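You operate a simulated robot arm through the tools that you are given. There is no shell and no other tool.

Carry out the task below with a simulated robot arm. There is one attempt and no reset: what you move stays moved.

JOB
Spin the bolt from the red box in the bend tester.
Fine: blue knob to its green end and back to the start; bolt back in the box, lid shut.

It is judged by the outcome, as a careful person would: the job done as asked, and still so three seconds after it is handed in. It fails if anything else is knocked over, pushed out of place, dropped, spilled or broken. Lids that push on must go on centred and level and be pressed home; caps that screw on are set level and turned clockwise until they are tight.

ROBOT AND FRAMES
A 5-joint arm with a two-finger parallel gripper, fixed in place. Base frame: the origin is on the floor under the middle of its stand, x ahead of it, y to its left, z up. Units: mm, degrees, N and s.
It reaches about 1134 mm from its shoulder. Its first joint turns from -149.0 to 149.0 degrees. Payload 1.57 kg.
Tool frame: the origin (TCP) lies between the finger pads and is the grasp point; the fingertips stand 30 mm ahead of it; z points along the fingers, y is the line along which they close. Largest opening 110 mm; finger width 24, thickness 12; the body of the gripper, 48 by 112 mm, starts 78 mm behind the TCP.
Orientation is that of the tool frame in the base frame, as a unit quaternion [x, y, z, w]. With the fingers straight down and closing along the base's y, the tool's x points along the base's -x, its y along +y and its z along -z.

CONTROLS
- The arm moves only by the tool send_rows. Its argument "increments" is a list of rows, each a list of 7 numbers: the opening, from 0 (shut) to 1 (fully open), then the shift along the base's x, y, z in mm, then the turn, a rotation vector about the base's x, y, z in rad. In form: [[hand, x, y, z, wx, wy, wz], ...]. A call has 1 to 20 rows; each row shifts and turns the commanded pose from where the row before left it. Each row takes 0.2 s and may step no farther than 50 mm and 8.6 degrees from the row before; otherwise, or with a gripper value out of range, the whole call is refused. A pose out of reach is approached as far as the arm can. The call stops where the force on the tool passes 40 N (or 10 N more than at its start, if that is more) or the arm is blocked; 0.2 s more then pass. The fingers move at their own pace (about 72 mm/s each) and stop on an object; they squeeze with about 43 N. The grip force told is the motor's: it shows also when the fingers shut on nothing. Time passes only in rows, and 0.2 s behind the last, so rows that do not move let the fingers close. It gives the time, the measured TCP pose, the force on the tool (base axes), the opening and the grip force at its end, in the units of the frame above (readings bear some noise), with the torque about the TCP (base axes, N m) and any sound that the robot's microphone picked up.
- Cameras (640 x 400 px; columns grow to the right, rows downward): "scene" is fixed at [399.7, 637.4, 1574.8]; the picture's right is [-1.00, -0.07, 0.00], its down [-0.02, 0.36, -0.93] and it looks along [0.06, -0.93, -0.36] (base axes); focal length 342 px, centre (320, 200). "wrist" rides on the gripper at [70, 16, -141] in the tool frame; the picture's right is [-0.23, 0.97, 0.00], its down [-0.85, -0.20, -0.48] and it looks along [-0.47, -0.11, 0.88] (tool axes); focal length 222 px, centre (320, 200). There is no depth. A picture from a camera that has moved, and an enlarged one, comes with that camera's place and axes in the base frame and with its lens. The place of the scene camera against the robot may be out by one fixed shift of up to 18 mm in any direction.
- camera(camera): a new picture of that camera. The clock stands still meanwhile.
- lift_body(by): slides the trunk up (or, below 0, down) by that many mm; the arm rides with it, the base frame stays. It gives what a move gives, with no picture.
- zoom(camera, box): a new picture of the part [left, top, right, bottom] of that camera's present view, enlarged. The clock stands still meanwhile.
- sign_off(): hands the job in; it is judged then, once.

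Places have to be worked out from the pictures, the camera data and where the tool is seen. Open the gripper and draw the arm clear of the work before you hand the job in, unless the task says otherwise.

The tools are called by a JSON object that holds its "fn" and its "kwargs". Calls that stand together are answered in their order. send_rows: Moves the arm, as the interface text tells. Its arguments: {"type":"object","properties":{"increments":{"type":"array"}},"required":["increments"]} The other tools are called the same way: lift_body (by) moves the trunk up or down; camera (camera) takes a picture; zoom (camera, box) takes an enlarged picture of a part of a camera's view; sign_off () hands the job in.

At the start:

```text
time_s: 0.0
tcp_pos: [274.0, -521.7, 1190.4]
tcp_rot: [0.0, 1.0, 0.0, -0.001]
ft_force: [0.5, -0.6, 0.1]
moment: [0.02, -0.01, -0.02]
gripper_width: 109.8
finger_force: 0.1
trunk travel left (down, up): [-925.0, 45.0]
```

scene: 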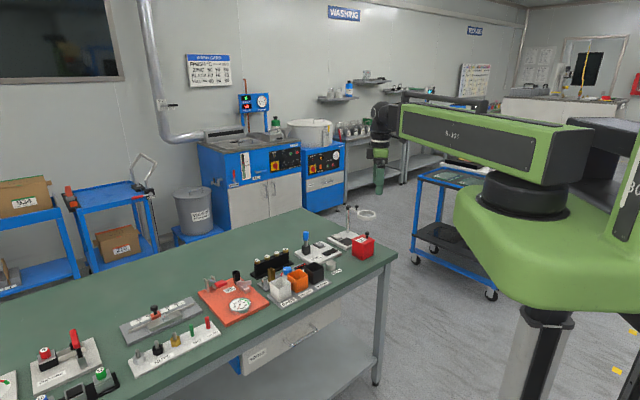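
wrist: 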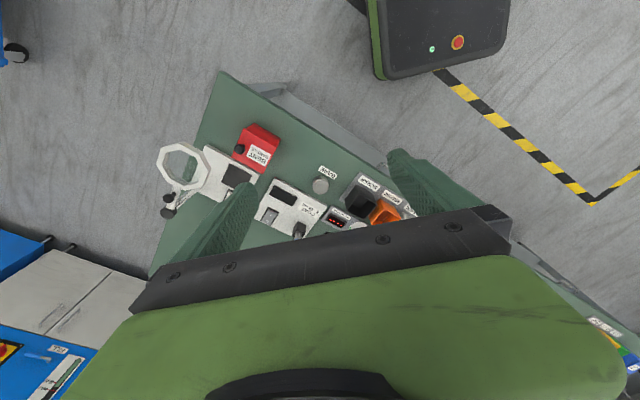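

I'll start by looking closer at the bench to identify the red box and the bend tester.

{"fn": "zoom", "kwargs": {"camera": "scene", "box": [180, 190, 400, 328]}}

{"fn": "zoom", "kwargs": {"camera": "scene", "box": [0, 270, 240, 400]}}

{"fn": "zoom", "kwargs": {"camera": "wrist", "box": [140, 60, 460, 260]}}

```text
2.90 times, centred on (290, 259) of scene
camera zoom: at [399.7, 637.4, 1574.8], right [-1.0, -0.07, 0.0], down [-0.02, 0.36, -0.93], along [0.06, -0.93, -0.36], focal length 992 px, centre (407, 29)
```

zoom: 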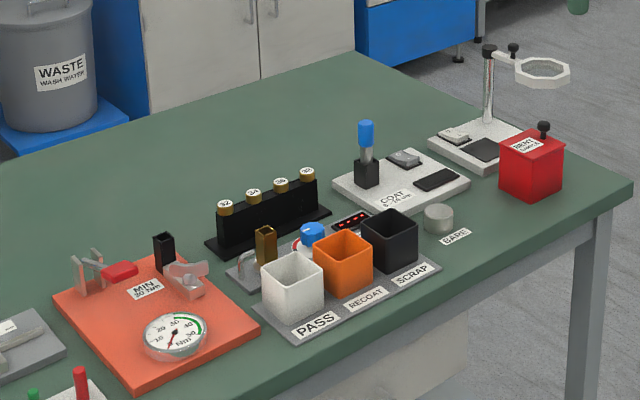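

```text
2.67 times, centred on (120, 335) of scene
camera zoom: at [399.7, 637.4, 1574.8], right [-1.0, -0.07, 0.0], down [-0.02, 0.36, -0.93], along [0.06, -0.93, -0.36], focal length 913 px, centre (853, -160)
```

zoom: 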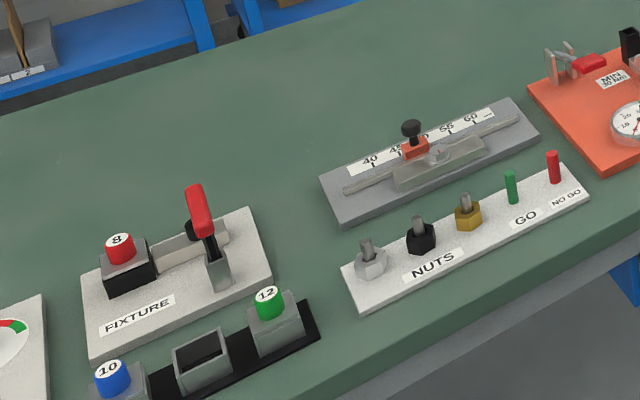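

```text
2.00 times, centred on (300, 160) of wrist
camera zoom: at [204.3, -506.4, 1334.6], right [0.23, 0.97, 0.0], down [0.85, -0.2, 0.48], along [0.47, -0.11, -0.88], focal length 444 px, centre (360, 280)
```

zoom: 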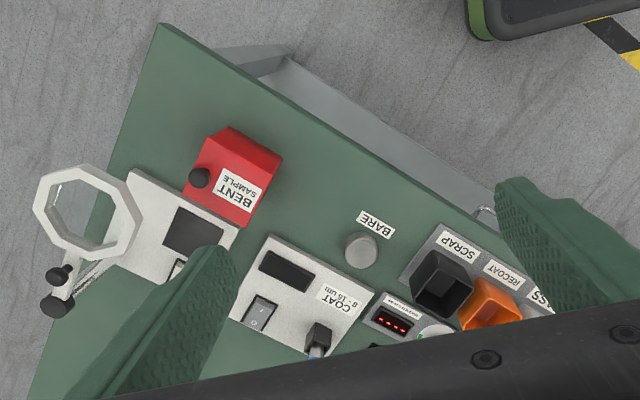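

The red "BENT SAMPLE" box sits near (285, -680), its knob top at about z 917. The bend tester is probably the plate with a dial at the scene picture's left edge, so I'll move the arm high over the bench in that direction to look with the wrist camera.

{"fn": "send_rows", "kwargs": {"increments": [[1, 35, 31, 0, 0, 0, 0], [1, 35, 31, 0, 0, 0, 0], [1, 35, 31, 0, 0, 0, 0], [1, 35, 31, 0, 0, 0, 0], [1, 35, 31, 0, 0, 0, 0], [1, 35, 31, 0, 0, 0, 0], [1, 35, 31, 0, 0, 0, 0], [1, 35, 31, 0, 0, 0, 0], [1, 35, 31, 0, 0, 0, 0], [1, 35, 31, 0, 0, 0, 0], [1, 35, 31, 0, 0, 0, 0], [1, 35, 31, 0, 0, 0, 0]]}}

{"fn": "camera", "kwargs": {"camera": "wrist"}}

{"fn": "camera", "kwargs": {"camera": "scene"}}

```text
time_s: 2.6
tcp_pos: [696.5, -150.2, 1191.5]
tcp_rot: [0.0, 1.0, 0.001, 0.0]
ft_force: [-0.3, 0.4, 0.1]
moment: [-0.04, 0.0, -0.02]
gripper_width: 110.1
finger_force: 0.0
trunk travel left (down, up): [-925.0, 45.0]
```

```text
taken
camera wrist: at [626.8, -134.7, 1334.4], right [0.23, 0.97, 0.0], down [0.86, -0.2, 0.48], along [0.47, -0.11, -0.88], focal length 222 px, centre (320, 200)
```

wrist: 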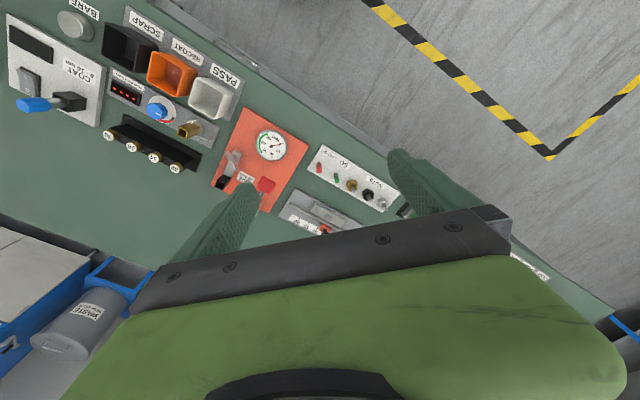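

```text
taken
```

scene: 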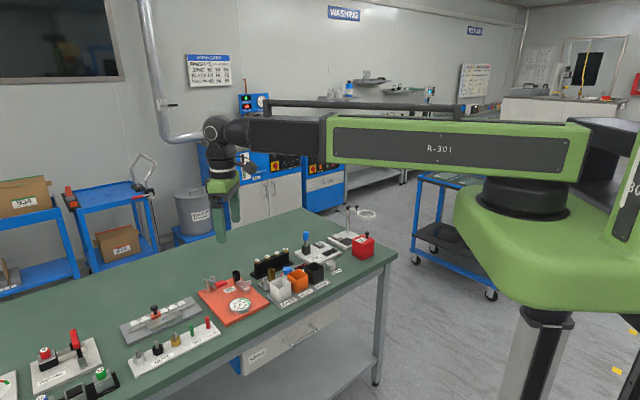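

The gripper hides the +x half of the wrist view, so I'll turn the wrist -90° about the vertical and move further along the bench to see the far end.

{"fn": "send_rows", "kwargs": {"increments": [[1, 18, 9, 0, 0, 0, -0.1428], [1, 18, 9, 0, 0, 0, -0.1428], [1, 18, 9, 0, 0, 0, -0.1428], [1, 18, 9, 0, 0, 0, -0.1428], [1, 18, 9, 0, 0, 0, -0.1428], [1, 18, 9, 0, 0, 0, -0.1428], [1, 18, 9, 0, 0, 0, -0.1428], [1, 18, 9, 0, 0, 0, -0.1428], [1, 18, 9, 0, 0, 0, -0.1428], [1, 18, 9, 0, 0, 0, -0.1428], [1, 18, 9, 0, 0, 0, -0.1428]]}}

{"fn": "camera", "kwargs": {"camera": "wrist"}}

```text
time_s: 5.0
tcp_pos: [893.0, -51.8, 1191.1]
tcp_rot: [0.709, 0.706, 0.0, 0.0]
ft_force: [0.5, -0.5, -0.3]
moment: [-0.02, 0.01, 0.02]
gripper_width: 109.5
finger_force: 0.1
trunk travel left (down, up): [-925.0, 45.0]
```

```text
taken
camera wrist: at [909.7, 17.7, 1334.3], right [0.97, -0.23, 0.0], down [-0.2, -0.85, 0.48], along [-0.11, -0.47, -0.88], focal length 222 px, centre (320, 200)
```

wrist: 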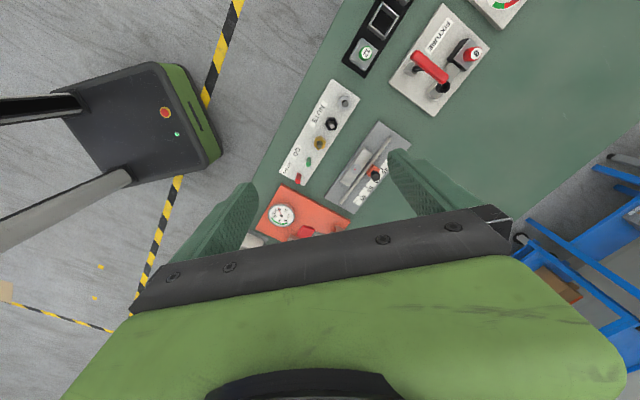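

The dial plate is further along +y. I'll move there, staying high.

{"fn": "send_rows", "kwargs": {"increments": [[1, 10, 40, 0, 0, 0, 0], [1, 10, 40, 0, 0, 0, 0], [1, 10, 40, 0, 0, 0, 0], [1, 10, 40, 0, 0, 0, 0], [1, 10, 40, 0, 0, 0, 0], [1, 10, 40, 0, 0, 0, 0], [1, 10, 40, 0, 0, 0, 0]]}}

{"fn": "camera", "kwargs": {"camera": "wrist"}}

```text
time_s: 6.6
tcp_pos: [918.5, 220.6, 1191.9]
tcp_rot: [0.707, 0.707, 0.0, 0.001]
ft_force: [-0.1, -0.1, -0.6]
moment: [0.0, -0.01, 0.01]
gripper_width: 109.8
finger_force: 0.1
out of reach, approached as far as the arm can: row 5, 6, 7
trunk travel left (down, up): [-925.0, 45.0]
```

```text
taken
camera wrist: at [935.2, 288.4, 1334.6], right [0.97, -0.23, 0.0], down [-0.2, -0.85, 0.48], along [-0.11, -0.47, -0.88], focal length 222 px, centre (320, 200)
```

wrist: 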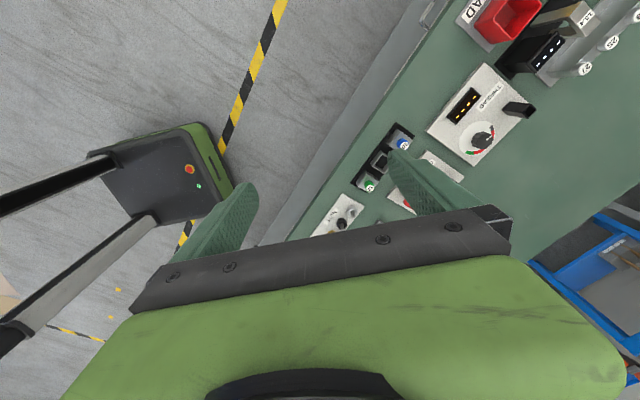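

I'm at the reach limit at this height. Let me zoom on the plate with the dial to read it.

{"fn": "zoom", "kwargs": {"camera": "wrist", "box": [320, 0, 640, 200]}}

```text
2.00 times, centred on (480, 100) of wrist
camera zoom: at [935.2, 288.4, 1334.6], right [0.97, -0.23, 0.0], down [-0.2, -0.85, 0.48], along [-0.11, -0.47, -0.88], focal length 444 px, centre (0, 400)
```

zoom: 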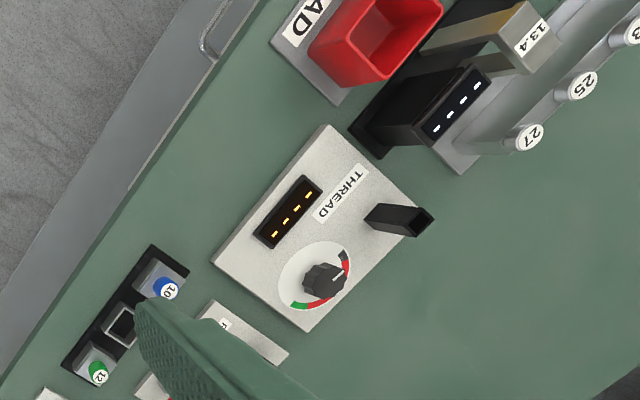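

This plate is "THREAD" with a black knob, not the bend tester. The small plate behind the PASS/RECOAT/SCRAP bins has a red display, a blue knob with a dial and a gold holder, at roughly (593, -444). I'll go back and look at it closely.

{"fn": "send_rows", "kwargs": {"increments": [[1, -21, -44, 0, 0, 0, 0], [1, -21, -44, 0, 0, 0, 0], [1, -21, -44, 0, 0, 0, 0], [1, -21, -44, 0, 0, 0, 0], [1, -21, -44, 0, 0, 0, 0], [1, -21, -44, 0, 0, 0, 0], [1, -21, -44, 0, 0, 0, 0], [1, -21, -44, 0, 0, 0, 0], [1, -21, -44, 0, 0, 0, 0], [1, -21, -44, 0, 0, 0, 0], [1, -21, -44, 0, 0, 0, 0], [1, -21, -44, 0, 0, 0, 0], [1, -21, -44, 0, 0, 0, 0], [1, -21, -44, 0, 0, 0, 0], [1, -21, -44, 0, 0, 0, 0], [1, -21, -44, 0, 0, 0, 0]]}}

{"fn": "camera", "kwargs": {"camera": "wrist"}}

```text
time_s: 10.0
tcp_pos: [586.9, -486.1, 1191.6]
tcp_rot: [0.707, 0.708, 0.0, -0.001]
ft_force: [-0.4, 0.1, -0.7]
moment: [-0.01, -0.02, -0.03]
gripper_width: 110.1
finger_force: 0.1
trunk travel left (down, up): [-925.0, 45.0]
```

```text
taken
camera wrist: at [602.4, -418.3, 1334.5], right [0.97, -0.23, 0.0], down [-0.2, -0.86, 0.48], along [-0.11, -0.47, -0.88], focal length 222 px, centre (320, 200)
```

wrist: 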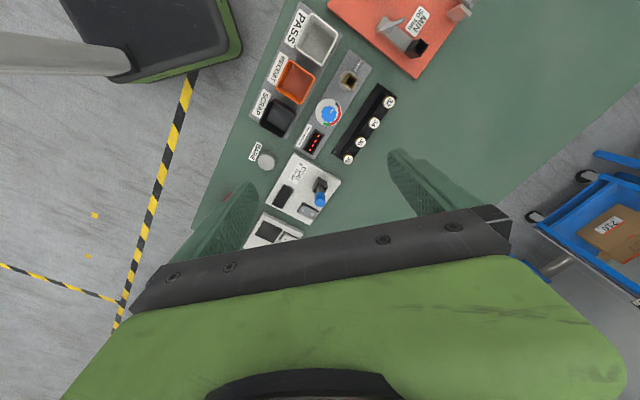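

{"fn": "zoom", "kwargs": {"camera": "wrist", "box": [256, 30, 416, 130]}}

{"fn": "zoom", "kwargs": {"camera": "wrist", "box": [220, 120, 380, 220]}}

```text
4.00 times, centred on (336, 80) of wrist
camera zoom: at [602.4, -418.3, 1334.5], right [0.97, -0.23, 0.0], down [-0.2, -0.86, 0.48], along [-0.11, -0.47, -0.88], focal length 888 px, centre (256, 680)
```

zoom: 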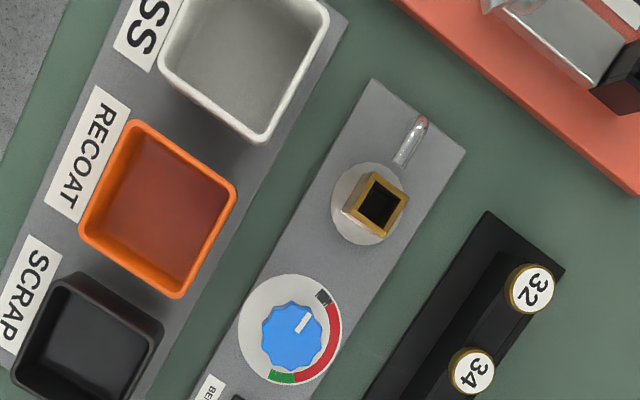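

```text
4.00 times, centred on (300, 170) of wrist
camera zoom: at [602.4, -418.3, 1334.5], right [0.97, -0.23, 0.0], down [-0.2, -0.86, 0.48], along [-0.11, -0.47, -0.88], focal length 888 px, centre (400, 320)
```

zoom: 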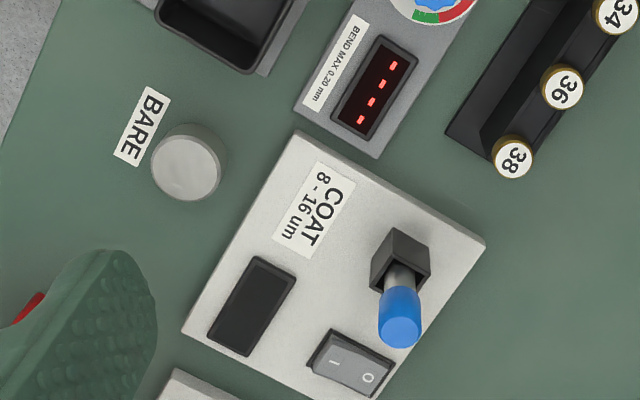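

Found it: the plate reads "BEND MAX 0.20 mm", with a blue knob whose pointer sits at a dark start mark (arc goes clockwise through red to green), a square gold socket on a turntable and a probe. Bench plates' tops come out at z ≈ 811. Next I'll look at the red box from above, staying above the magnifier ring (about z 972).

{"fn": "send_rows", "kwargs": {"increments": [[1, -32, -24, 0, 0, 0, 0], [1, -32, -24, 0, 0, 0, 0], [1, -32, -24, 0, 0, 0, 0], [1, -32, -24, 0, 0, 0, 0], [1, -32, -24, 0, 0, 0, 0], [1, -32, -24, 0, 0, 0, 0], [1, -32, -24, 0, 0, 0, 0], [1, -32, -24, 0, 0, 0, 0], [1, -32, -24, 0, 0, 0, 0], [1, -32, -24, 0, 0, 0, 0]]}}

{"fn": "camera", "kwargs": {"camera": "wrist"}}

```text
time_s: 12.2
tcp_pos: [262.3, -722.3, 1191.8]
tcp_rot: [0.707, 0.707, 0.0, 0.0]
ft_force: [0.3, -0.2, 0.5]
moment: [-0.01, 0.01, 0.01]
gripper_width: 110.1
finger_force: 0.2
trunk travel left (down, up): [-925.0, 45.0]
```

```text
taken
camera wrist: at [277.4, -654.3, 1334.6], right [0.97, -0.23, 0.0], down [-0.2, -0.86, 0.48], along [-0.11, -0.47, -0.88], focal length 222 px, centre (320, 200)
```

wrist: 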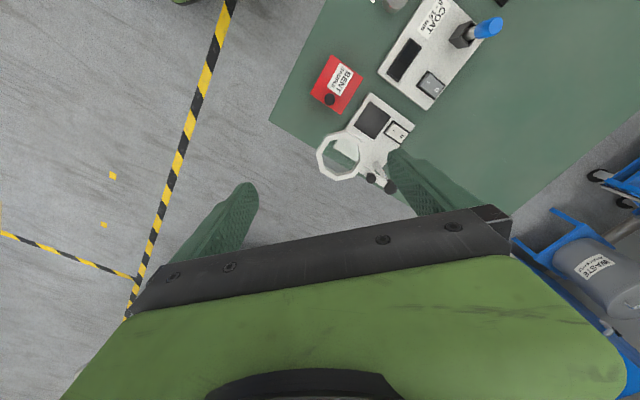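

{"fn": "zoom", "kwargs": {"camera": "wrist", "box": [280, 40, 440, 140]}}

{"fn": "zoom", "kwargs": {"camera": "scene", "box": [335, 215, 399, 255]}}

```text
4.00 times, centred on (360, 90) of wrist
camera zoom: at [277.4, -654.3, 1334.6], right [0.97, -0.23, 0.0], down [-0.2, -0.86, 0.48], along [-0.11, -0.47, -0.88], focal length 888 px, centre (160, 640)
```

zoom: 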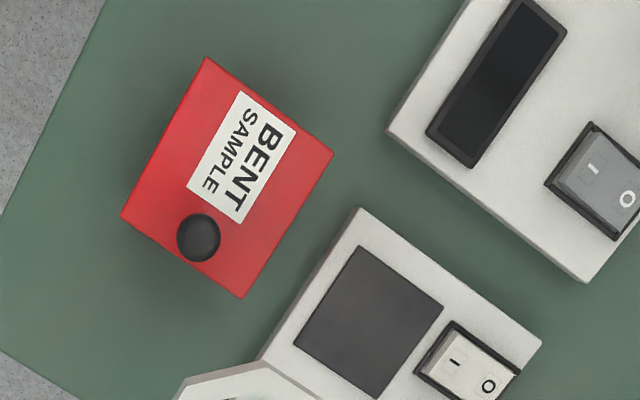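

```text
10.00 times, centred on (367, 235) of scene
camera zoom: at [399.7, 637.4, 1574.8], right [-1.0, -0.07, 0.0], down [-0.02, 0.36, -0.93], along [0.06, -0.93, -0.36], focal length 3423 px, centre (-150, -150)
```

zoom: 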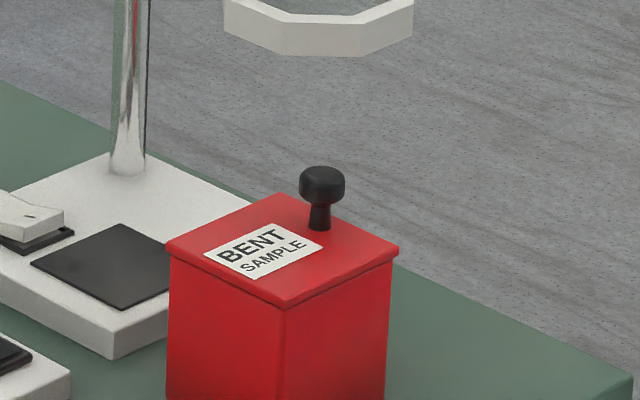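

The red box appears rotated 45°, with its lid's knob near the (-x,-y) edge, suggesting a hinge on the (+x,+y) edge. I'll turn the wrist -45° so the fingers close along the hinge direction, and go lower for a closer, second viewpoint.

{"fn": "send_rows", "kwargs": {"increments": [[1, -2, 1, -15, 0, 0, -0.1309], [1, -2, 1, -15, 0, 0, -0.1309], [1, -2, 1, -15, 0, 0, -0.1309], [1, -2, 1, -15, 0, 0, -0.1309], [1, -2, 1, -15, 0, 0, -0.1309], [1, -2, 1, -15, 0, 0, -0.1309]]}}

{"fn": "zoom", "kwargs": {"camera": "wrist", "box": [200, 0, 520, 200]}}

```text
time_s: 13.6
tcp_pos: [252.4, -717.9, 1191.3]
tcp_rot: [0.924, 0.382, 0.0, 0.0]
ft_force: [0.6, 0.0, 0.7]
moment: [-0.01, 0.01, 0.0]
gripper_width: 110.2
finger_force: 0.1
out of reach, approached as far as the arm can: row 1, 2, 3, 4, 5, 6
trunk travel left (down, up): [-925.0, 45.0]
```

```text
2.00 times, centred on (360, 100) of wrist
camera zoom: at [313.3, -680.8, 1334.6], right [0.53, -0.85, 0.0], down [-0.75, -0.46, 0.48], along [-0.41, -0.25, -0.88], focal length 444 px, centre (240, 400)
```

zoom: 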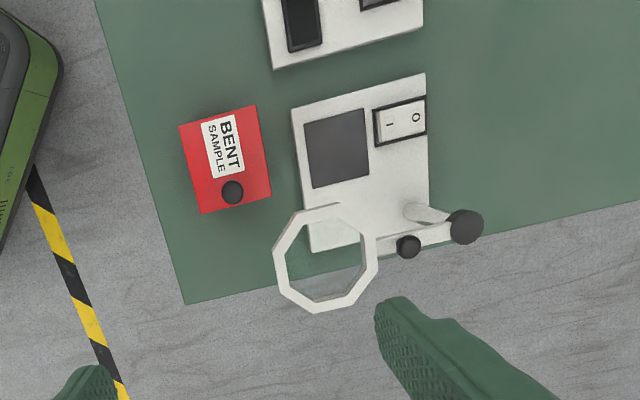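

The z shift had no effect: this is a SCARA-like arm, so height comes only from the trunk. I'll check whether the command carries over with a zero row, before lowering the trunk.

{"fn": "send_rows", "kwargs": {"increments": [[1, 0, 0, 0, 0, 0, 0]]}}

{"fn": "zoom", "kwargs": {"camera": "wrist", "box": [270, 30, 430, 130]}}

```text
time_s: 14.0
tcp_pos: [252.1, -718.4, 1191.3]
tcp_rot: [0.924, 0.383, -0.001, 0.0]
ft_force: [-0.5, -0.3, -0.1]
moment: [-0.02, -0.01, 0.02]
gripper_width: 110.2
finger_force: 0.0
trunk travel left (down, up): [-925.0, 45.0]
```

```text
4.00 times, centred on (350, 80) of wrist
camera zoom: at [313.3, -680.8, 1334.6], right [0.53, -0.85, 0.0], down [-0.75, -0.46, 0.48], along [-0.41, -0.25, -0.88], focal length 888 px, centre (200, 680)
```

zoom: 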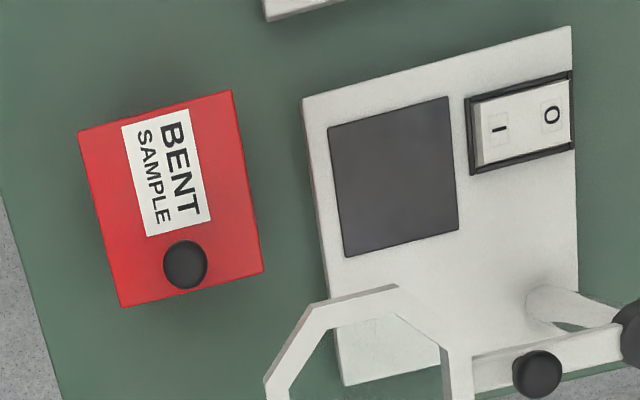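

The command simply holds at the actual pose. Now I'll lower the trunk 90 mm to view the box from closer.

{"fn": "lift_body", "kwargs": {"by": -90}}

{"fn": "zoom", "kwargs": {"camera": "wrist", "box": [200, 0, 520, 200]}}

{"fn": "camera", "kwargs": {"camera": "scene"}}

```text
time_s: 15.2
tcp_pos: [252.5, -718.0, 1101.4]
tcp_rot: [0.924, 0.383, 0.0, 0.0]
ft_force: [1.2, 0.1, 0.0]
moment: [0.01, -0.01, -0.01]
gripper_width: 110.1
finger_force: 0.1
trunk travel left (down, up): [-835.0, 135.0]
```

```text
2.00 times, centred on (360, 100) of wrist
camera zoom: at [313.3, -680.7, 1244.6], right [0.53, -0.85, 0.0], down [-0.75, -0.46, 0.48], along [-0.41, -0.25, -0.88], focal length 444 px, centre (240, 400)
```

zoom: 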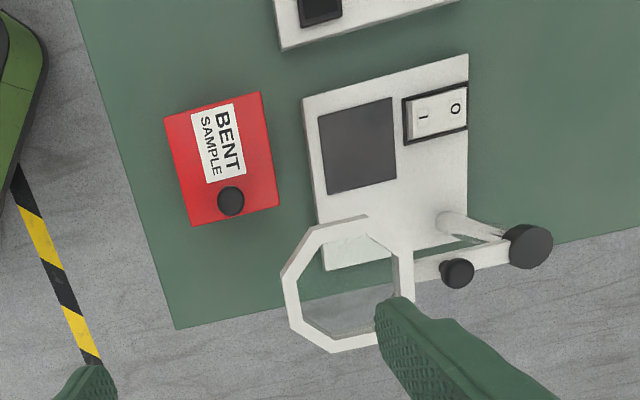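

```text
taken
```

scene: 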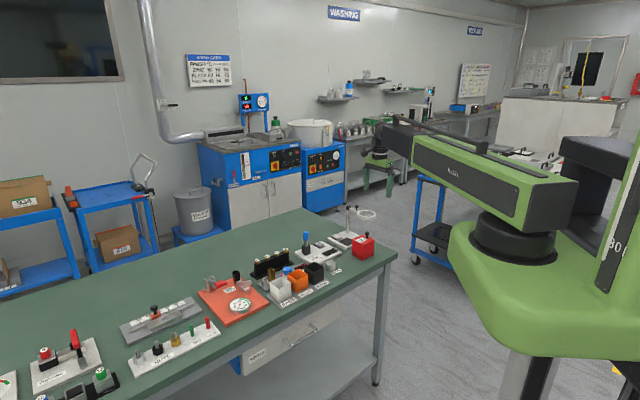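

The trunk lift works. Triangulating three wrist views: lid about 68×72 mm, centre (304, -673), top z ≈ 882; knob axis (286.6, -689.5), head top ≈ 907; magnifier ring centre near (287, -778) at z ≈ 955-970. I'll move over the knob with the fingers partly open.

{"fn": "send_rows", "kwargs": {"increments": [[0.45, 17, 14.2, 0, 0, 0, 0], [0.45, 17.1, 14.3, 0, 0, 0, 0], [0.45, 0, 0, 0, 0, 0, 0]]}}

{"fn": "zoom", "kwargs": {"camera": "wrist", "box": [200, 60, 440, 210]}}

```text
time_s: 16.1
tcp_pos: [286.5, -688.4, 1102.3]
tcp_rot: [0.924, 0.383, -0.001, 0.0]
ft_force: [0.5, 0.1, 0.0]
moment: [-0.05, 0.02, -0.03]
gripper_width: 49.6
finger_force: 0.0
trunk travel left (down, up): [-835.0, 135.0]
```

```text
2.67 times, centred on (320, 135) of wrist
camera zoom: at [347.9, -651.6, 1244.6], right [0.53, -0.85, 0.0], down [-0.75, -0.46, 0.48], along [-0.41, -0.25, -0.88], focal length 592 px, centre (320, 373)
```

zoom: 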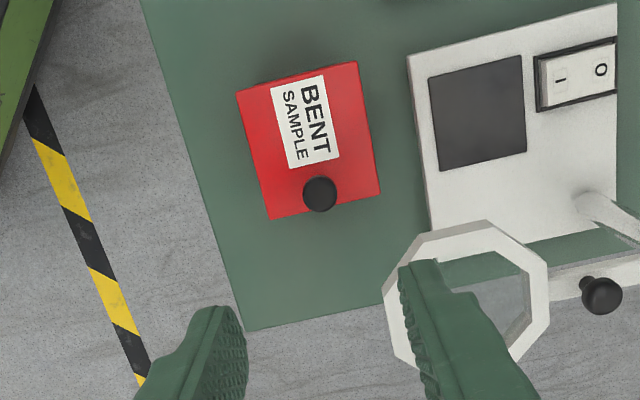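

Knob lines up at the predicted spot under the TCP. I'll lower to z≈955 (tips ≈925, still above the knob) and re-check.

{"fn": "lift_body", "kwargs": {"by": -147}}

{"fn": "zoom", "kwargs": {"camera": "wrist", "box": [200, 60, 440, 210]}}

{"fn": "zoom", "kwargs": {"camera": "scene", "box": [319, 200, 415, 260]}}

```text
time_s: 17.8
tcp_pos: [286.4, -688.1, 955.3]
tcp_rot: [0.924, 0.382, 0.0, 0.0]
ft_force: [-0.3, 0.1, -0.2]
moment: [0.05, -0.03, -0.03]
gripper_width: 49.8
finger_force: 0.0
trunk travel left (down, up): [-688.0, 282.0]
```

```text
2.67 times, centred on (320, 135) of wrist
camera zoom: at [347.9, -651.6, 1097.7], right [0.53, -0.85, 0.0], down [-0.75, -0.46, 0.48], along [-0.41, -0.25, -0.88], focal length 592 px, centre (320, 373)
```

zoom: 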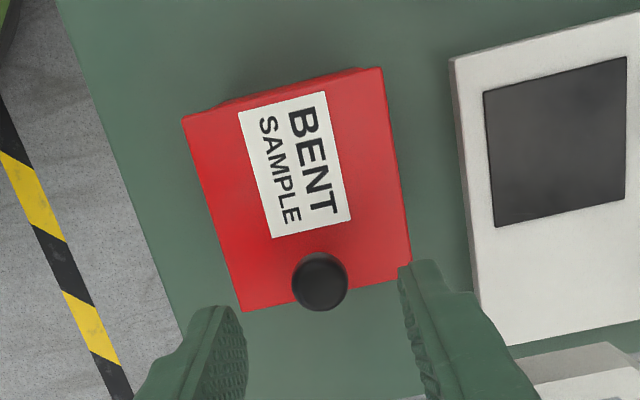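

```text
6.67 times, centred on (367, 230) of scene
camera zoom: at [399.7, 637.4, 1574.8], right [-1.0, -0.07, 0.0], down [-0.02, 0.36, -0.93], along [0.06, -0.93, -0.36], focal length 2282 px, centre (7, 0)
```

zoom: 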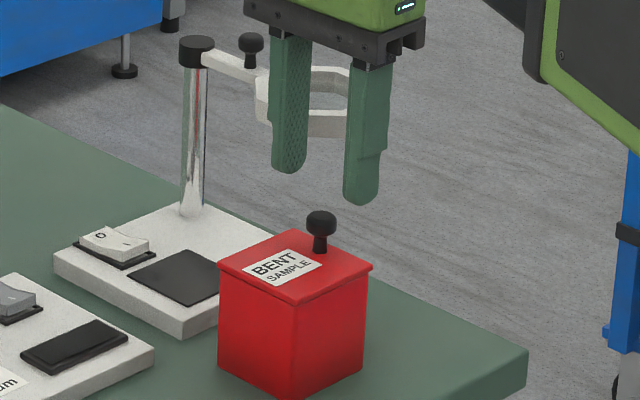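

Both heights agree that the knob is directly below the TCP with its top at z ≈ 898 (lid ≈ 874). I'll lower 38 mm so tips come to about 887, around the knob head, then close.

{"fn": "lift_body", "kwargs": {"by": -38}}

{"fn": "zoom", "kwargs": {"camera": "scene", "box": [319, 200, 415, 260]}}

{"fn": "zoom", "kwargs": {"camera": "wrist", "box": [200, 60, 440, 210]}}

```text
time_s: 18.6
tcp_pos: [287.1, -688.8, 915.6]
tcp_rot: [0.924, 0.383, 0.0, 0.0]
ft_force: [0.8, 0.5, -0.3]
moment: [-0.02, -0.01, 0.02]
gripper_width: 49.5
finger_force: 0.2
trunk travel left (down, up): [-650.0, 320.0]
```

```text
6.67 times, centred on (367, 230) of scene
camera zoom: at [399.7, 637.4, 1574.8], right [-1.0, -0.07, 0.0], down [-0.02, 0.36, -0.93], along [0.06, -0.93, -0.36], focal length 2282 px, centre (7, 0)
```

zoom: 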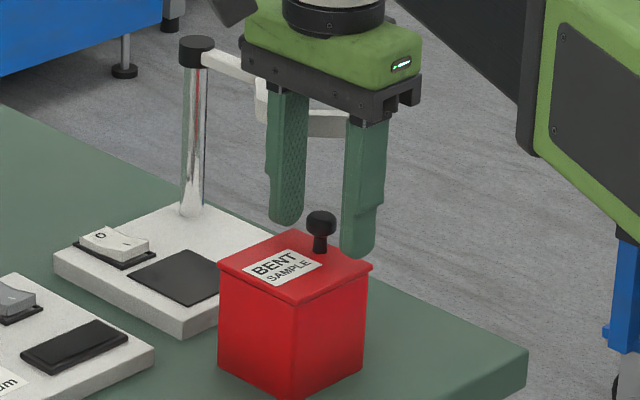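

```text
2.67 times, centred on (320, 135) of wrist
camera zoom: at [347.9, -651.5, 1059.6], right [0.53, -0.85, 0.0], down [-0.75, -0.46, 0.48], along [-0.41, -0.25, -0.88], focal length 592 px, centre (320, 373)
```

zoom: 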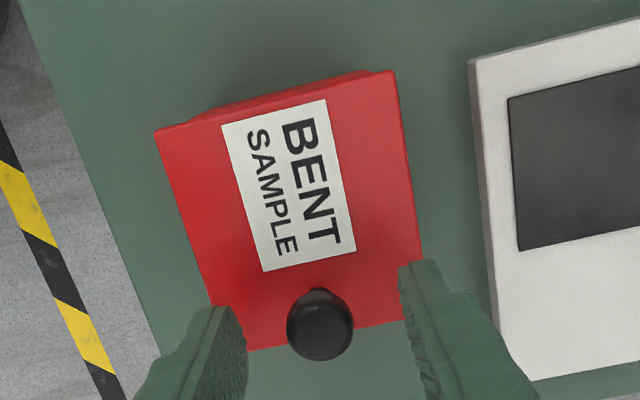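

The fingertips now straddle the knob head, and a hinge rod shows on the far (+x,+y) edge of the lid. Closing on the knob.

{"fn": "send_rows", "kwargs": {"increments": [[0, 0, 0, 0, 0, 0, 0], [0, 0, 0, 0, 0, 0, 0], [0, 0, 0, 0, 0, 0, 0]]}}

{"fn": "zoom", "kwargs": {"camera": "scene", "box": [319, 200, 415, 260]}}

```text
time_s: 19.4
tcp_pos: [286.8, -688.5, 916.6]
tcp_rot: [0.924, 0.383, 0.0, 0.001]
ft_force: [-0.9, 0.0, -0.5]
moment: [0.0, 0.04, -0.01]
gripper_width: 19.7
finger_force: 34.0
trunk travel left (down, up): [-650.0, 320.0]
```

```text
6.67 times, centred on (367, 230) of scene
camera zoom: at [399.7, 637.4, 1574.8], right [-1.0, -0.07, 0.0], down [-0.02, 0.36, -0.93], along [0.06, -0.93, -0.36], focal length 2282 px, centre (7, 0)
```

zoom: 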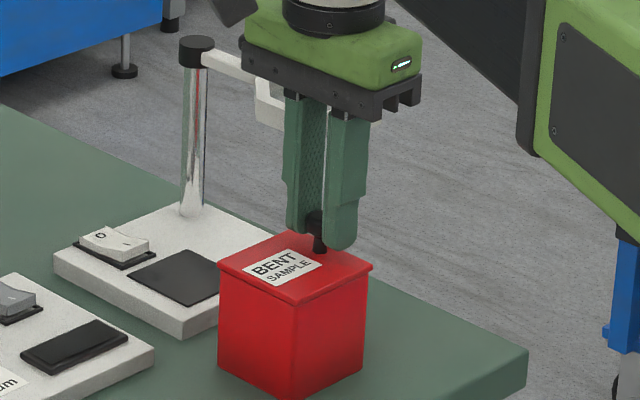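

The knob is gripped (19.7 mm wide). Now I'll open the lid along an arc about the hinge in small steps: first a small raise, checking the forces.

{"fn": "lift_body", "kwargs": {"by": 3}}

{"fn": "send_rows", "kwargs": {"increments": [[0, 0.9, 0.9, 0, 0, 0, 0]]}}

{"fn": "zoom", "kwargs": {"camera": "scene", "box": [319, 200, 415, 260]}}

```text
time_s: 19.9
tcp_pos: [285.9, -689.7, 917.9]
tcp_rot: [0.924, 0.383, 0.0, -0.002]
ft_force: [-9.9, 8.8, -28.6]
moment: [0.05, 0.17, 0.03]
gripper_width: 19.8
finger_force: 33.9
trunk travel left (down, up): [-653.0, 317.0]
```

```text
time_s: 20.3
tcp_pos: [286.3, -688.5, 917.7]
tcp_rot: [0.924, 0.383, 0.0, -0.001]
ft_force: [-12.6, 6.2, -28.2]
moment: [0.15, 0.13, 0.01]
gripper_width: 19.8
finger_force: 33.6
trunk travel left (down, up): [-653.0, 317.0]
```

```text
6.67 times, centred on (367, 230) of scene
camera zoom: at [399.7, 637.4, 1574.8], right [-1.0, -0.07, 0.0], down [-0.02, 0.36, -0.93], along [0.06, -0.93, -0.36], focal length 2282 px, centre (7, 0)
```

zoom: 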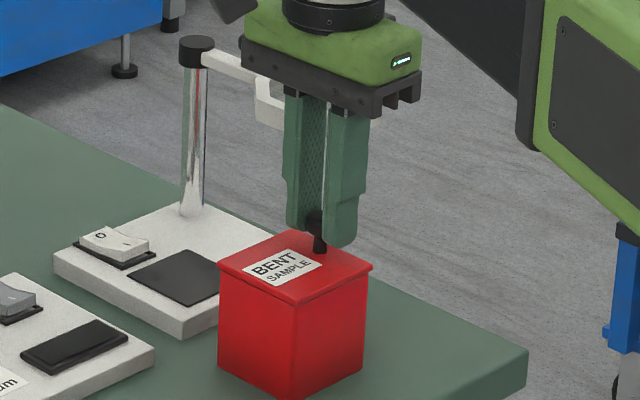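

Raising gave about 28 N of pull and the lid hasn't visibly moved. Before forcing anything, I'll look closely at the lid and hinge.

{"fn": "zoom", "kwargs": {"camera": "wrist", "box": [240, 70, 400, 170]}}

{"fn": "zoom", "kwargs": {"camera": "scene", "box": [345, 226, 385, 251]}}

```text
4.00 times, centred on (320, 120) of wrist
camera zoom: at [348.1, -651.8, 1061.6], right [0.53, -0.85, 0.0], down [-0.75, -0.46, 0.48], along [-0.41, -0.25, -0.88], focal length 888 px, centre (320, 520)
```

zoom: 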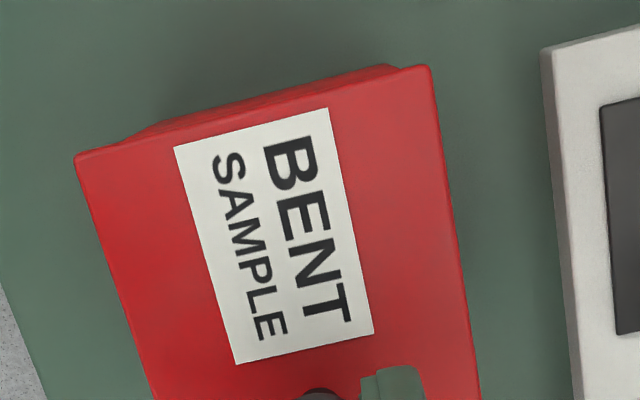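

```text
16.00 times, centred on (365, 238) of scene
camera zoom: at [399.7, 637.4, 1574.8], right [-1.0, -0.07, 0.0], down [-0.02, 0.36, -0.93], along [0.06, -0.93, -0.36], focal length 5476 px, centre (-400, -416)
```

zoom: 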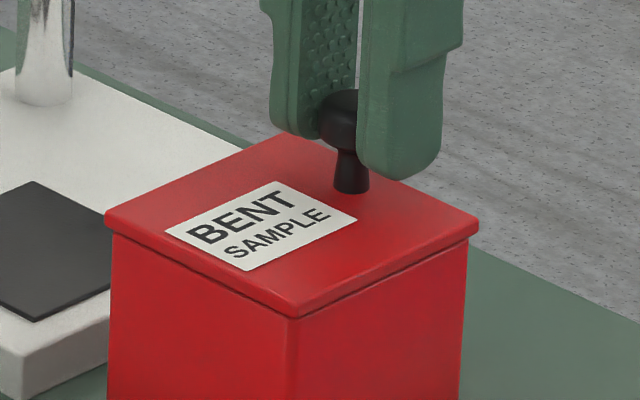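

No visible hinge: what I saw is the box's side face under the lid's lip, so the lid may be a push-on one (label beside the knob explains the offset). I'll relax the sideways preload slightly, then raise in small increments while watching force and lid.

{"fn": "send_rows", "kwargs": {"increments": [[0, -0.6, -0.6, 0, 0, 0, 0], [0, 0, 0, 0, 0, 0, 0]]}}

{"fn": "lift_body", "kwargs": {"by": 1.5}}

{"fn": "zoom", "kwargs": {"camera": "scene", "box": [345, 226, 385, 251]}}

```text
time_s: 20.9
tcp_pos: [287.7, -689.4, 919.5]
tcp_rot: [0.924, 0.382, 0.0, -0.001]
ft_force: [-11.8, 11.5, -28.9]
moment: [0.13, 0.2, -0.01]
gripper_width: 19.5
finger_force: 33.5
trunk travel left (down, up): [-653.0, 317.0]
```

```text
time_s: 21.4
tcp_pos: [287.1, -688.2, 920.3]
tcp_rot: [0.924, 0.383, 0.001, -0.001]
ft_force: [-10.7, 12.0, -26.6]
moment: [0.34, 0.07, 0.01]
gripper_width: 19.8
finger_force: 33.5
trunk travel left (down, up): [-654.0, 316.0]
```

```text
16.00 times, centred on (365, 238) of scene
camera zoom: at [399.7, 637.4, 1574.8], right [-1.0, -0.07, 0.0], down [-0.02, 0.36, -0.93], along [0.06, -0.93, -0.36], focal length 5476 px, centre (-400, -416)
```

zoom: 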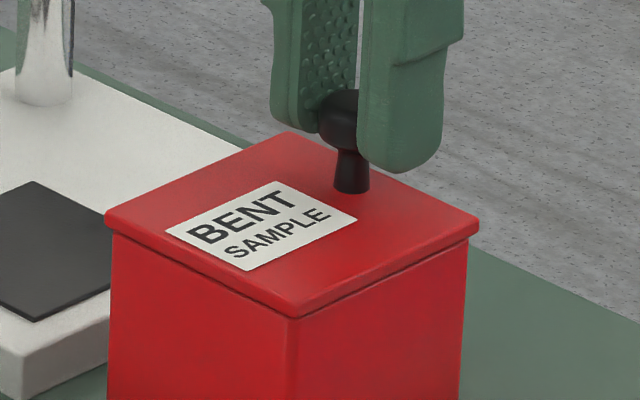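

The fingers slipped up the knob at about 28 N while the lid stayed put. I'll let go, go up, and inspect the box from the other side for a hinge or latch before forcing it.

{"fn": "send_rows", "kwargs": {"increments": [[0.45, 0, 0, 0, 0, 0, 0], [0.45, 0, 0, 0, 0, 0, 0], [0.45, 0, 0, 0, 0, 0, 0]]}}

{"fn": "lift_body", "kwargs": {"by": 130}}

{"fn": "zoom", "kwargs": {"camera": "wrist", "box": [240, 70, 400, 170]}}

```text
time_s: 22.2
tcp_pos: [288.2, -689.1, 920.9]
tcp_rot: [0.924, 0.383, 0.0, 0.0]
ft_force: [-0.5, -0.7, 0.1]
moment: [-0.01, 0.0, -0.01]
gripper_width: 49.4
finger_force: 0.0
trunk travel left (down, up): [-654.0, 316.0]
```

```text
time_s: 23.8
tcp_pos: [286.8, -688.4, 1051.9]
tcp_rot: [0.924, 0.382, 0.0, 0.001]
ft_force: [0.3, 0.3, -0.4]
moment: [-0.03, -0.03, -0.01]
gripper_width: 49.6
finger_force: 0.1
trunk travel left (down, up): [-784.0, 186.0]
```

```text
4.00 times, centred on (320, 120) of wrist
camera zoom: at [348.1, -651.2, 1194.0], right [0.53, -0.85, 0.0], down [-0.75, -0.46, 0.48], along [-0.41, -0.25, -0.88], focal length 888 px, centre (320, 520)
```

zoom: 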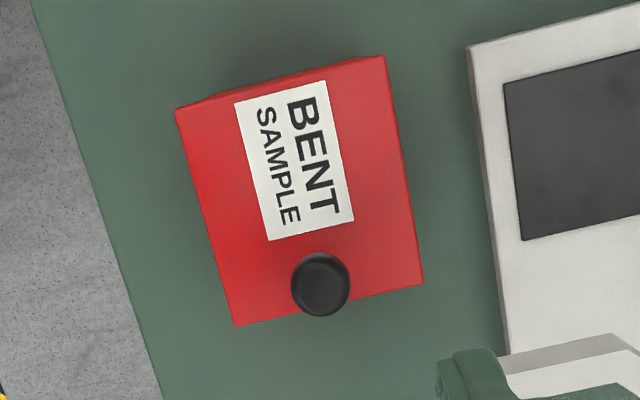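

Box undisturbed. Now turning the wrist 180° and moving to the far corner so the camera sees the back faces of the box.

{"fn": "send_rows", "kwargs": {"increments": [[0.45, -6.5, -8, 0, 0, 0, 0.1428], [0.45, -6.5, -8, 0, 0, 0, 0.1428], [0.45, -6.5, -8, 0, 0, 0, 0.1428], [0.45, -6.5, -8, 0, 0, 0, 0.1428], [0.45, -6.5, -8, 0, 0, 0, 0.1428], [0.45, -6.5, -8, 0, 0, 0, 0.1428], [0.45, -6.5, -8, 0, 0, 0, 0.1428], [0.45, -6.5, -8, 0, 0, 0, 0.1428], [0.45, -6.5, -8, 0, 0, 0, 0.1428], [0.45, -6.5, -8, 0, 0, 0, 0.1428], [0.45, -6.5, -8, 0, 0, 0, 0.1428]]}}

{"fn": "send_rows", "kwargs": {"increments": [[0.45, 0, 0, 0, 0, 0, 0.1428], [0.45, 0, 0, 0, 0, 0, 0.1428], [0.45, 0, 0, 0, 0, 0, 0.1428], [0.45, 0, 0, 0, 0, 0, 0.1428], [0.45, 0, 0, 0, 0, 0, 0.1428], [0.45, 0, 0, 0, 0, 0, 0.1428], [0.45, 0, 0, 0, 0, 0, 0.1428], [0.45, 0, 0, 0, 0, 0, 0.1428], [0.45, 0, 0, 0, 0, 0, 0.1428], [0.45, 0, 0, 0, 0, 0, 0.1428], [0.45, 0, 0, 0, 0, 0, 0.1428]]}}

{"fn": "camera", "kwargs": {"camera": "wrist"}}

```text
time_s: 26.2
tcp_pos: [216.7, -776.1, 1051.9]
tcp_rot: [0.381, 0.924, 0.0, 0.001]
ft_force: [-0.6, -1.2, -0.5]
moment: [-0.01, 0.03, -0.01]
gripper_width: 49.4
finger_force: 0.0
trunk travel left (down, up): [-784.0, 186.0]
```

```text
time_s: 28.6
tcp_pos: [217.0, -776.3, 1051.8]
tcp_rot: [-0.384, 0.923, -0.001, 0.0]
ft_force: [0.7, -0.3, -0.6]
moment: [-0.03, -0.02, -0.03]
gripper_width: 49.6
finger_force: 0.1
trunk travel left (down, up): [-784.0, 186.0]
```

```text
taken
camera wrist: at [155.0, -814.1, 1194.1], right [-0.53, 0.85, 0.0], down [0.74, 0.47, 0.48], along [0.41, 0.25, -0.88], focal length 222 px, centre (320, 200)
```

wrist: 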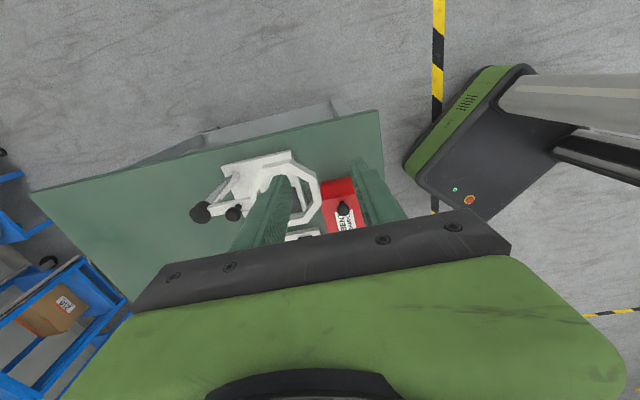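

{"fn": "zoom", "kwargs": {"camera": "wrist", "box": [288, 165, 384, 225]}}

```text
6.67 times, centred on (336, 195) of wrist
camera zoom: at [155.0, -814.1, 1194.1], right [-0.53, 0.85, 0.0], down [0.74, 0.47, 0.48], along [0.41, 0.25, -0.88], focal length 1481 px, centre (213, 233)
```

zoom: 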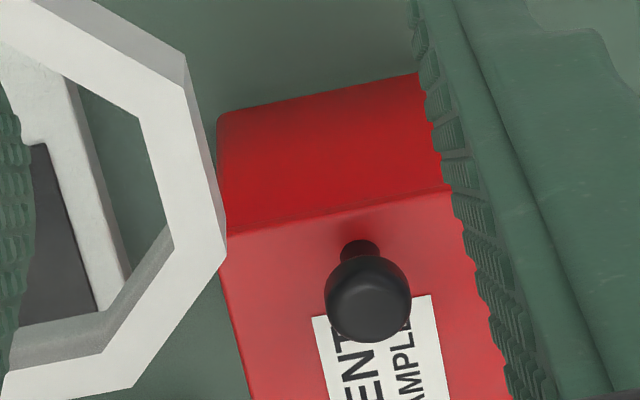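

The -v face is plain too: no latch or hinge shown. Since a straight vertical pull doesn't move the lid, I'll return to the knob and test gently whether it slides, swivels or needs another motion.

{"fn": "send_rows", "kwargs": {"increments": [[0.45, 0, 0, 0, 0, 0, -0.1428], [0.45, 0, 0, 0, 0, 0, -0.1428], [0.45, 0, 0, 0, 0, 0, -0.1428], [0.45, 0, 0, 0, 0, 0, -0.1428], [0.45, 0, 0, 0, 0, 0, -0.1428], [0.45, 0, 0, 0, 0, 0, -0.1428], [0.45, 0, 0, 0, 0, 0, -0.1428], [0.45, 0, 0, 0, 0, 0, -0.1428], [0.45, 0, 0, 0, 0, 0, -0.1428], [0.45, 0, 0, 0, 0, 0, -0.1428], [0.45, 0, 0, 0, 0, 0, -0.1428]]}}

{"fn": "send_rows", "kwargs": {"increments": [[0.45, 6.4, 8, 0, 0, 0, -0.1428], [0.45, 6.4, 8, 0, 0, 0, -0.1428], [0.45, 6.4, 8, 0, 0, 0, -0.1428], [0.45, 6.4, 8, 0, 0, 0, -0.1428], [0.45, 6.4, 8, 0, 0, 0, -0.1428], [0.45, 6.4, 8, 0, 0, 0, -0.1428], [0.45, 6.4, 8, 0, 0, 0, -0.1428], [0.45, 6.4, 8, 0, 0, 0, -0.1428], [0.45, 6.4, 8, 0, 0, 0, -0.1428], [0.45, 6.4, 8, 0, 0, 0, -0.1428], [0.45, 6.0, 7.5, 0, 0, 0, -0.1428]]}}

{"fn": "zoom", "kwargs": {"camera": "wrist", "box": [200, 60, 440, 210]}}

```text
time_s: 31.0
tcp_pos: [214.9, -777.0, 1050.4]
tcp_rot: [0.384, 0.923, 0.0, 0.0]
ft_force: [0.4, -0.5, 0.1]
moment: [0.0, 0.01, 0.02]
gripper_width: 49.5
finger_force: 0.0
trunk travel left (down, up): [-784.0, 186.0]
```

```text
time_s: 33.4
tcp_pos: [285.2, -689.2, 1052.4]
tcp_rot: [0.924, 0.382, -0.001, 0.001]
ft_force: [-0.6, 0.0, 1.5]
moment: [0.0, -0.04, 0.04]
gripper_width: 49.4
finger_force: 0.1
trunk travel left (down, up): [-784.0, 186.0]
```

```text
2.67 times, centred on (320, 135) of wrist
camera zoom: at [346.4, -651.9, 1194.1], right [0.53, -0.85, 0.0], down [-0.75, -0.46, 0.48], along [-0.41, -0.25, -0.88], focal length 592 px, centre (320, 373)
```

zoom: 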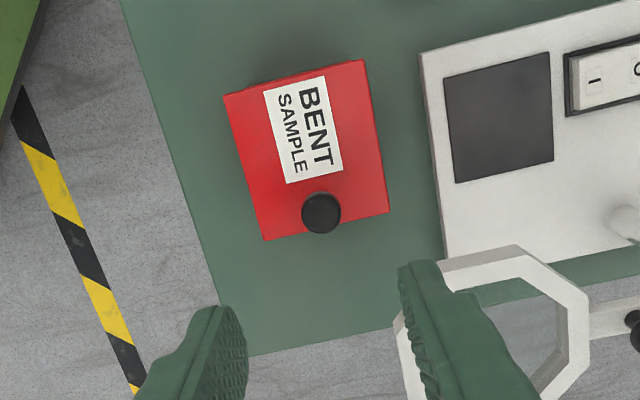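

Re-aligning by about 1 mm and lowering again to the knob, slightly deeper than before (tips ≈ 881).

{"fn": "send_rows", "kwargs": {"increments": [[0.45, 1.2, 0.3, 0, 0, 0, 0], [0.45, 0, 0, 0, 0, 0, 0]]}}

{"fn": "lift_body", "kwargs": {"by": -140.5}}

{"fn": "send_rows", "kwargs": {"increments": [[0, 0, 0, 0, 0, 0, 0], [0, 0, 0, 0, 0, 0, 0], [0, 0, 0, 0, 0, 0, 0]]}}

{"fn": "zoom", "kwargs": {"camera": "scene", "box": [345, 226, 385, 251]}}

```text
time_s: 34.0
tcp_pos: [286.2, -688.9, 1051.4]
tcp_rot: [0.924, 0.383, 0.0, 0.001]
ft_force: [-0.2, 0.5, 0.7]
moment: [-0.04, 0.0, 0.02]
gripper_width: 49.5
finger_force: 0.1
trunk travel left (down, up): [-784.0, 186.0]
```

```text
time_s: 35.7
tcp_pos: [286.3, -689.8, 909.6]
tcp_rot: [0.924, 0.383, 0.0, 0.0]
ft_force: [-0.2, 0.7, 0.2]
moment: [-0.02, -0.02, 0.0]
gripper_width: 49.5
finger_force: 0.0
trunk travel left (down, up): [-644.0, 326.0]
```

```text
time_s: 36.5
tcp_pos: [287.1, -688.5, 910.6]
tcp_rot: [0.924, 0.383, 0.0, 0.0]
ft_force: [1.2, -0.8, 0.4]
moment: [0.03, -0.02, -0.02]
gripper_width: 20.0
finger_force: 34.1
trunk travel left (down, up): [-644.0, 326.0]
```

```text
16.00 times, centred on (365, 238) of scene
camera zoom: at [399.7, 637.4, 1574.8], right [-1.0, -0.07, 0.0], down [-0.02, 0.36, -0.93], along [0.06, -0.93, -0.36], focal length 5476 px, centre (-400, -416)
```

zoom: 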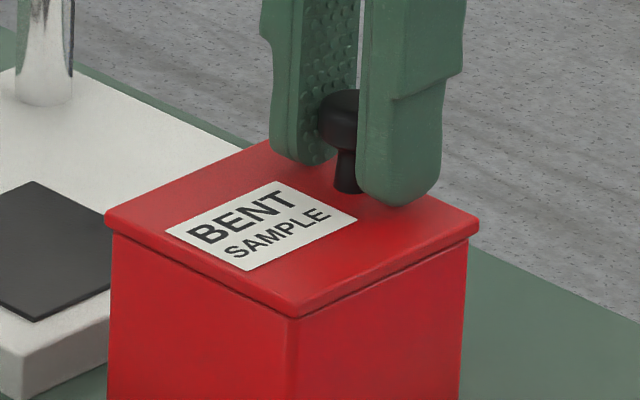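

Gripped firmly with no side preload. Gentle test: 2 mm toward +v.

{"fn": "send_rows", "kwargs": {"increments": [[0, 0.7, 0.7, 0, 0, 0, 0], [0, 0.7, 0.7, 0, 0, 0, 0], [0, 0, 0, 0, 0, 0, 0]]}}

{"fn": "send_rows", "kwargs": {"increments": [[0, -1.4, -1.4, 0, 0, 0, 0], [0, -1.4, -1.4, 0, 0, 0, 0], [0, 0, 0, 0, 0, 0, 0]]}}

{"fn": "send_rows", "kwargs": {"increments": [[0, 1.4, 1.4, 0, 0, 0, 0], [0, 0.7, -0.7, 0, 0, 0, 0], [0, 0.7, -0.7, 0, 0, 0, 0], [0, 0, 0, 0, 0, 0, 0]]}}

{"fn": "send_rows", "kwargs": {"increments": [[0, -1.4, 1.4, 0, 0, 0, 0], [0, -1.4, 1.4, 0, 0, 0, 0], [0, 0, 0, 0, 0, 0, 0]]}}

{"fn": "zoom", "kwargs": {"camera": "scene", "box": [345, 226, 385, 251]}}

```text
time_s: 37.3
tcp_pos: [286.5, -688.5, 910.9]
tcp_rot: [0.924, 0.382, -0.001, 0.0]
ft_force: [-7.3, -11.9, 7.9]
moment: [-0.01, -0.05, -0.02]
gripper_width: 19.6
finger_force: 33.7
trunk travel left (down, up): [-644.0, 326.0]
```

```text
time_s: 38.1
tcp_pos: [285.3, -691.1, 911.8]
tcp_rot: [0.924, 0.382, 0.001, -0.001]
ft_force: [-0.1, 1.2, 0.3]
moment: [0.63, -0.55, 0.1]
gripper_width: 19.6
finger_force: 33.6
trunk travel left (down, up): [-644.0, 326.0]
```

```text
time_s: 39.1
tcp_pos: [285.8, -690.0, 910.6]
tcp_rot: [0.924, 0.382, -0.001, -0.001]
ft_force: [-19.0, 19.0, -19.1]
moment: [0.05, 0.27, 0.0]
gripper_width: 19.7
finger_force: 34.0
trunk travel left (down, up): [-644.0, 326.0]
```

```text
time_s: 39.9
tcp_pos: [286.1, -689.9, 911.0]
tcp_rot: [0.923, 0.384, 0.001, 0.002]
ft_force: [2.5, -4.3, 2.7]
moment: [0.18, -0.28, 0.06]
gripper_width: 19.6
finger_force: 33.9
trunk travel left (down, up): [-644.0, 326.0]
```

```text
16.00 times, centred on (365, 238) of scene
camera zoom: at [399.7, 637.4, 1574.8], right [-1.0, -0.07, 0.0], down [-0.02, 0.36, -0.93], along [0.06, -0.93, -0.36], focal length 5476 px, centre (-400, -416)
```

zoom: 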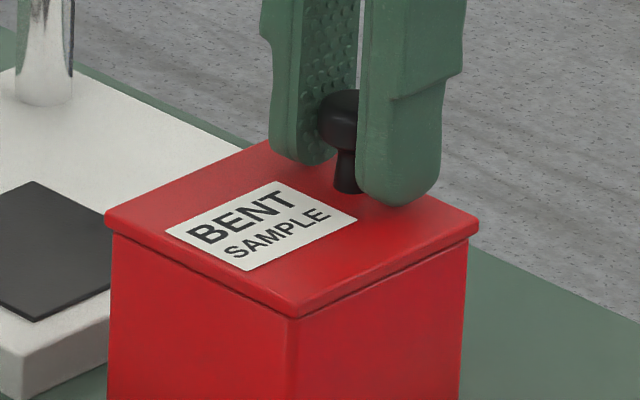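

The readings show stiffness toward +u and +v but almost none toward -u/-v, so the lid may have play about a particular hinge. I'll also check the clearance of the gripper body against the magnifier.

{"fn": "zoom", "kwargs": {"camera": "scene", "box": [335, 195, 399, 235]}}

{"fn": "camera", "kwargs": {"camera": "wrist"}}

```text
10.00 times, centred on (367, 215) of scene
camera zoom: at [399.7, 637.4, 1574.8], right [-1.0, -0.07, 0.0], down [-0.02, 0.36, -0.93], along [0.06, -0.93, -0.36], focal length 3423 px, centre (-150, 50)
```

zoom: 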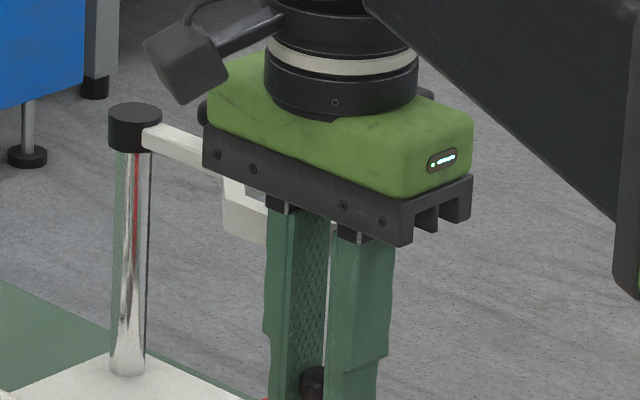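

```text
taken
camera wrist: at [347.3, -651.3, 1053.8], right [0.53, -0.85, 0.0], down [-0.75, -0.46, 0.48], along [-0.4, -0.26, -0.88], focal length 222 px, centre (320, 200)
```

wrist: 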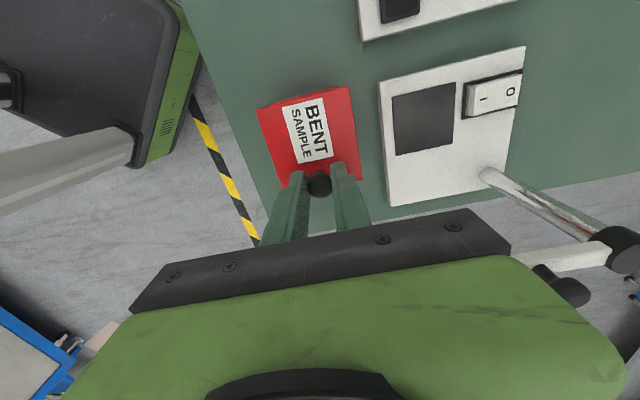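

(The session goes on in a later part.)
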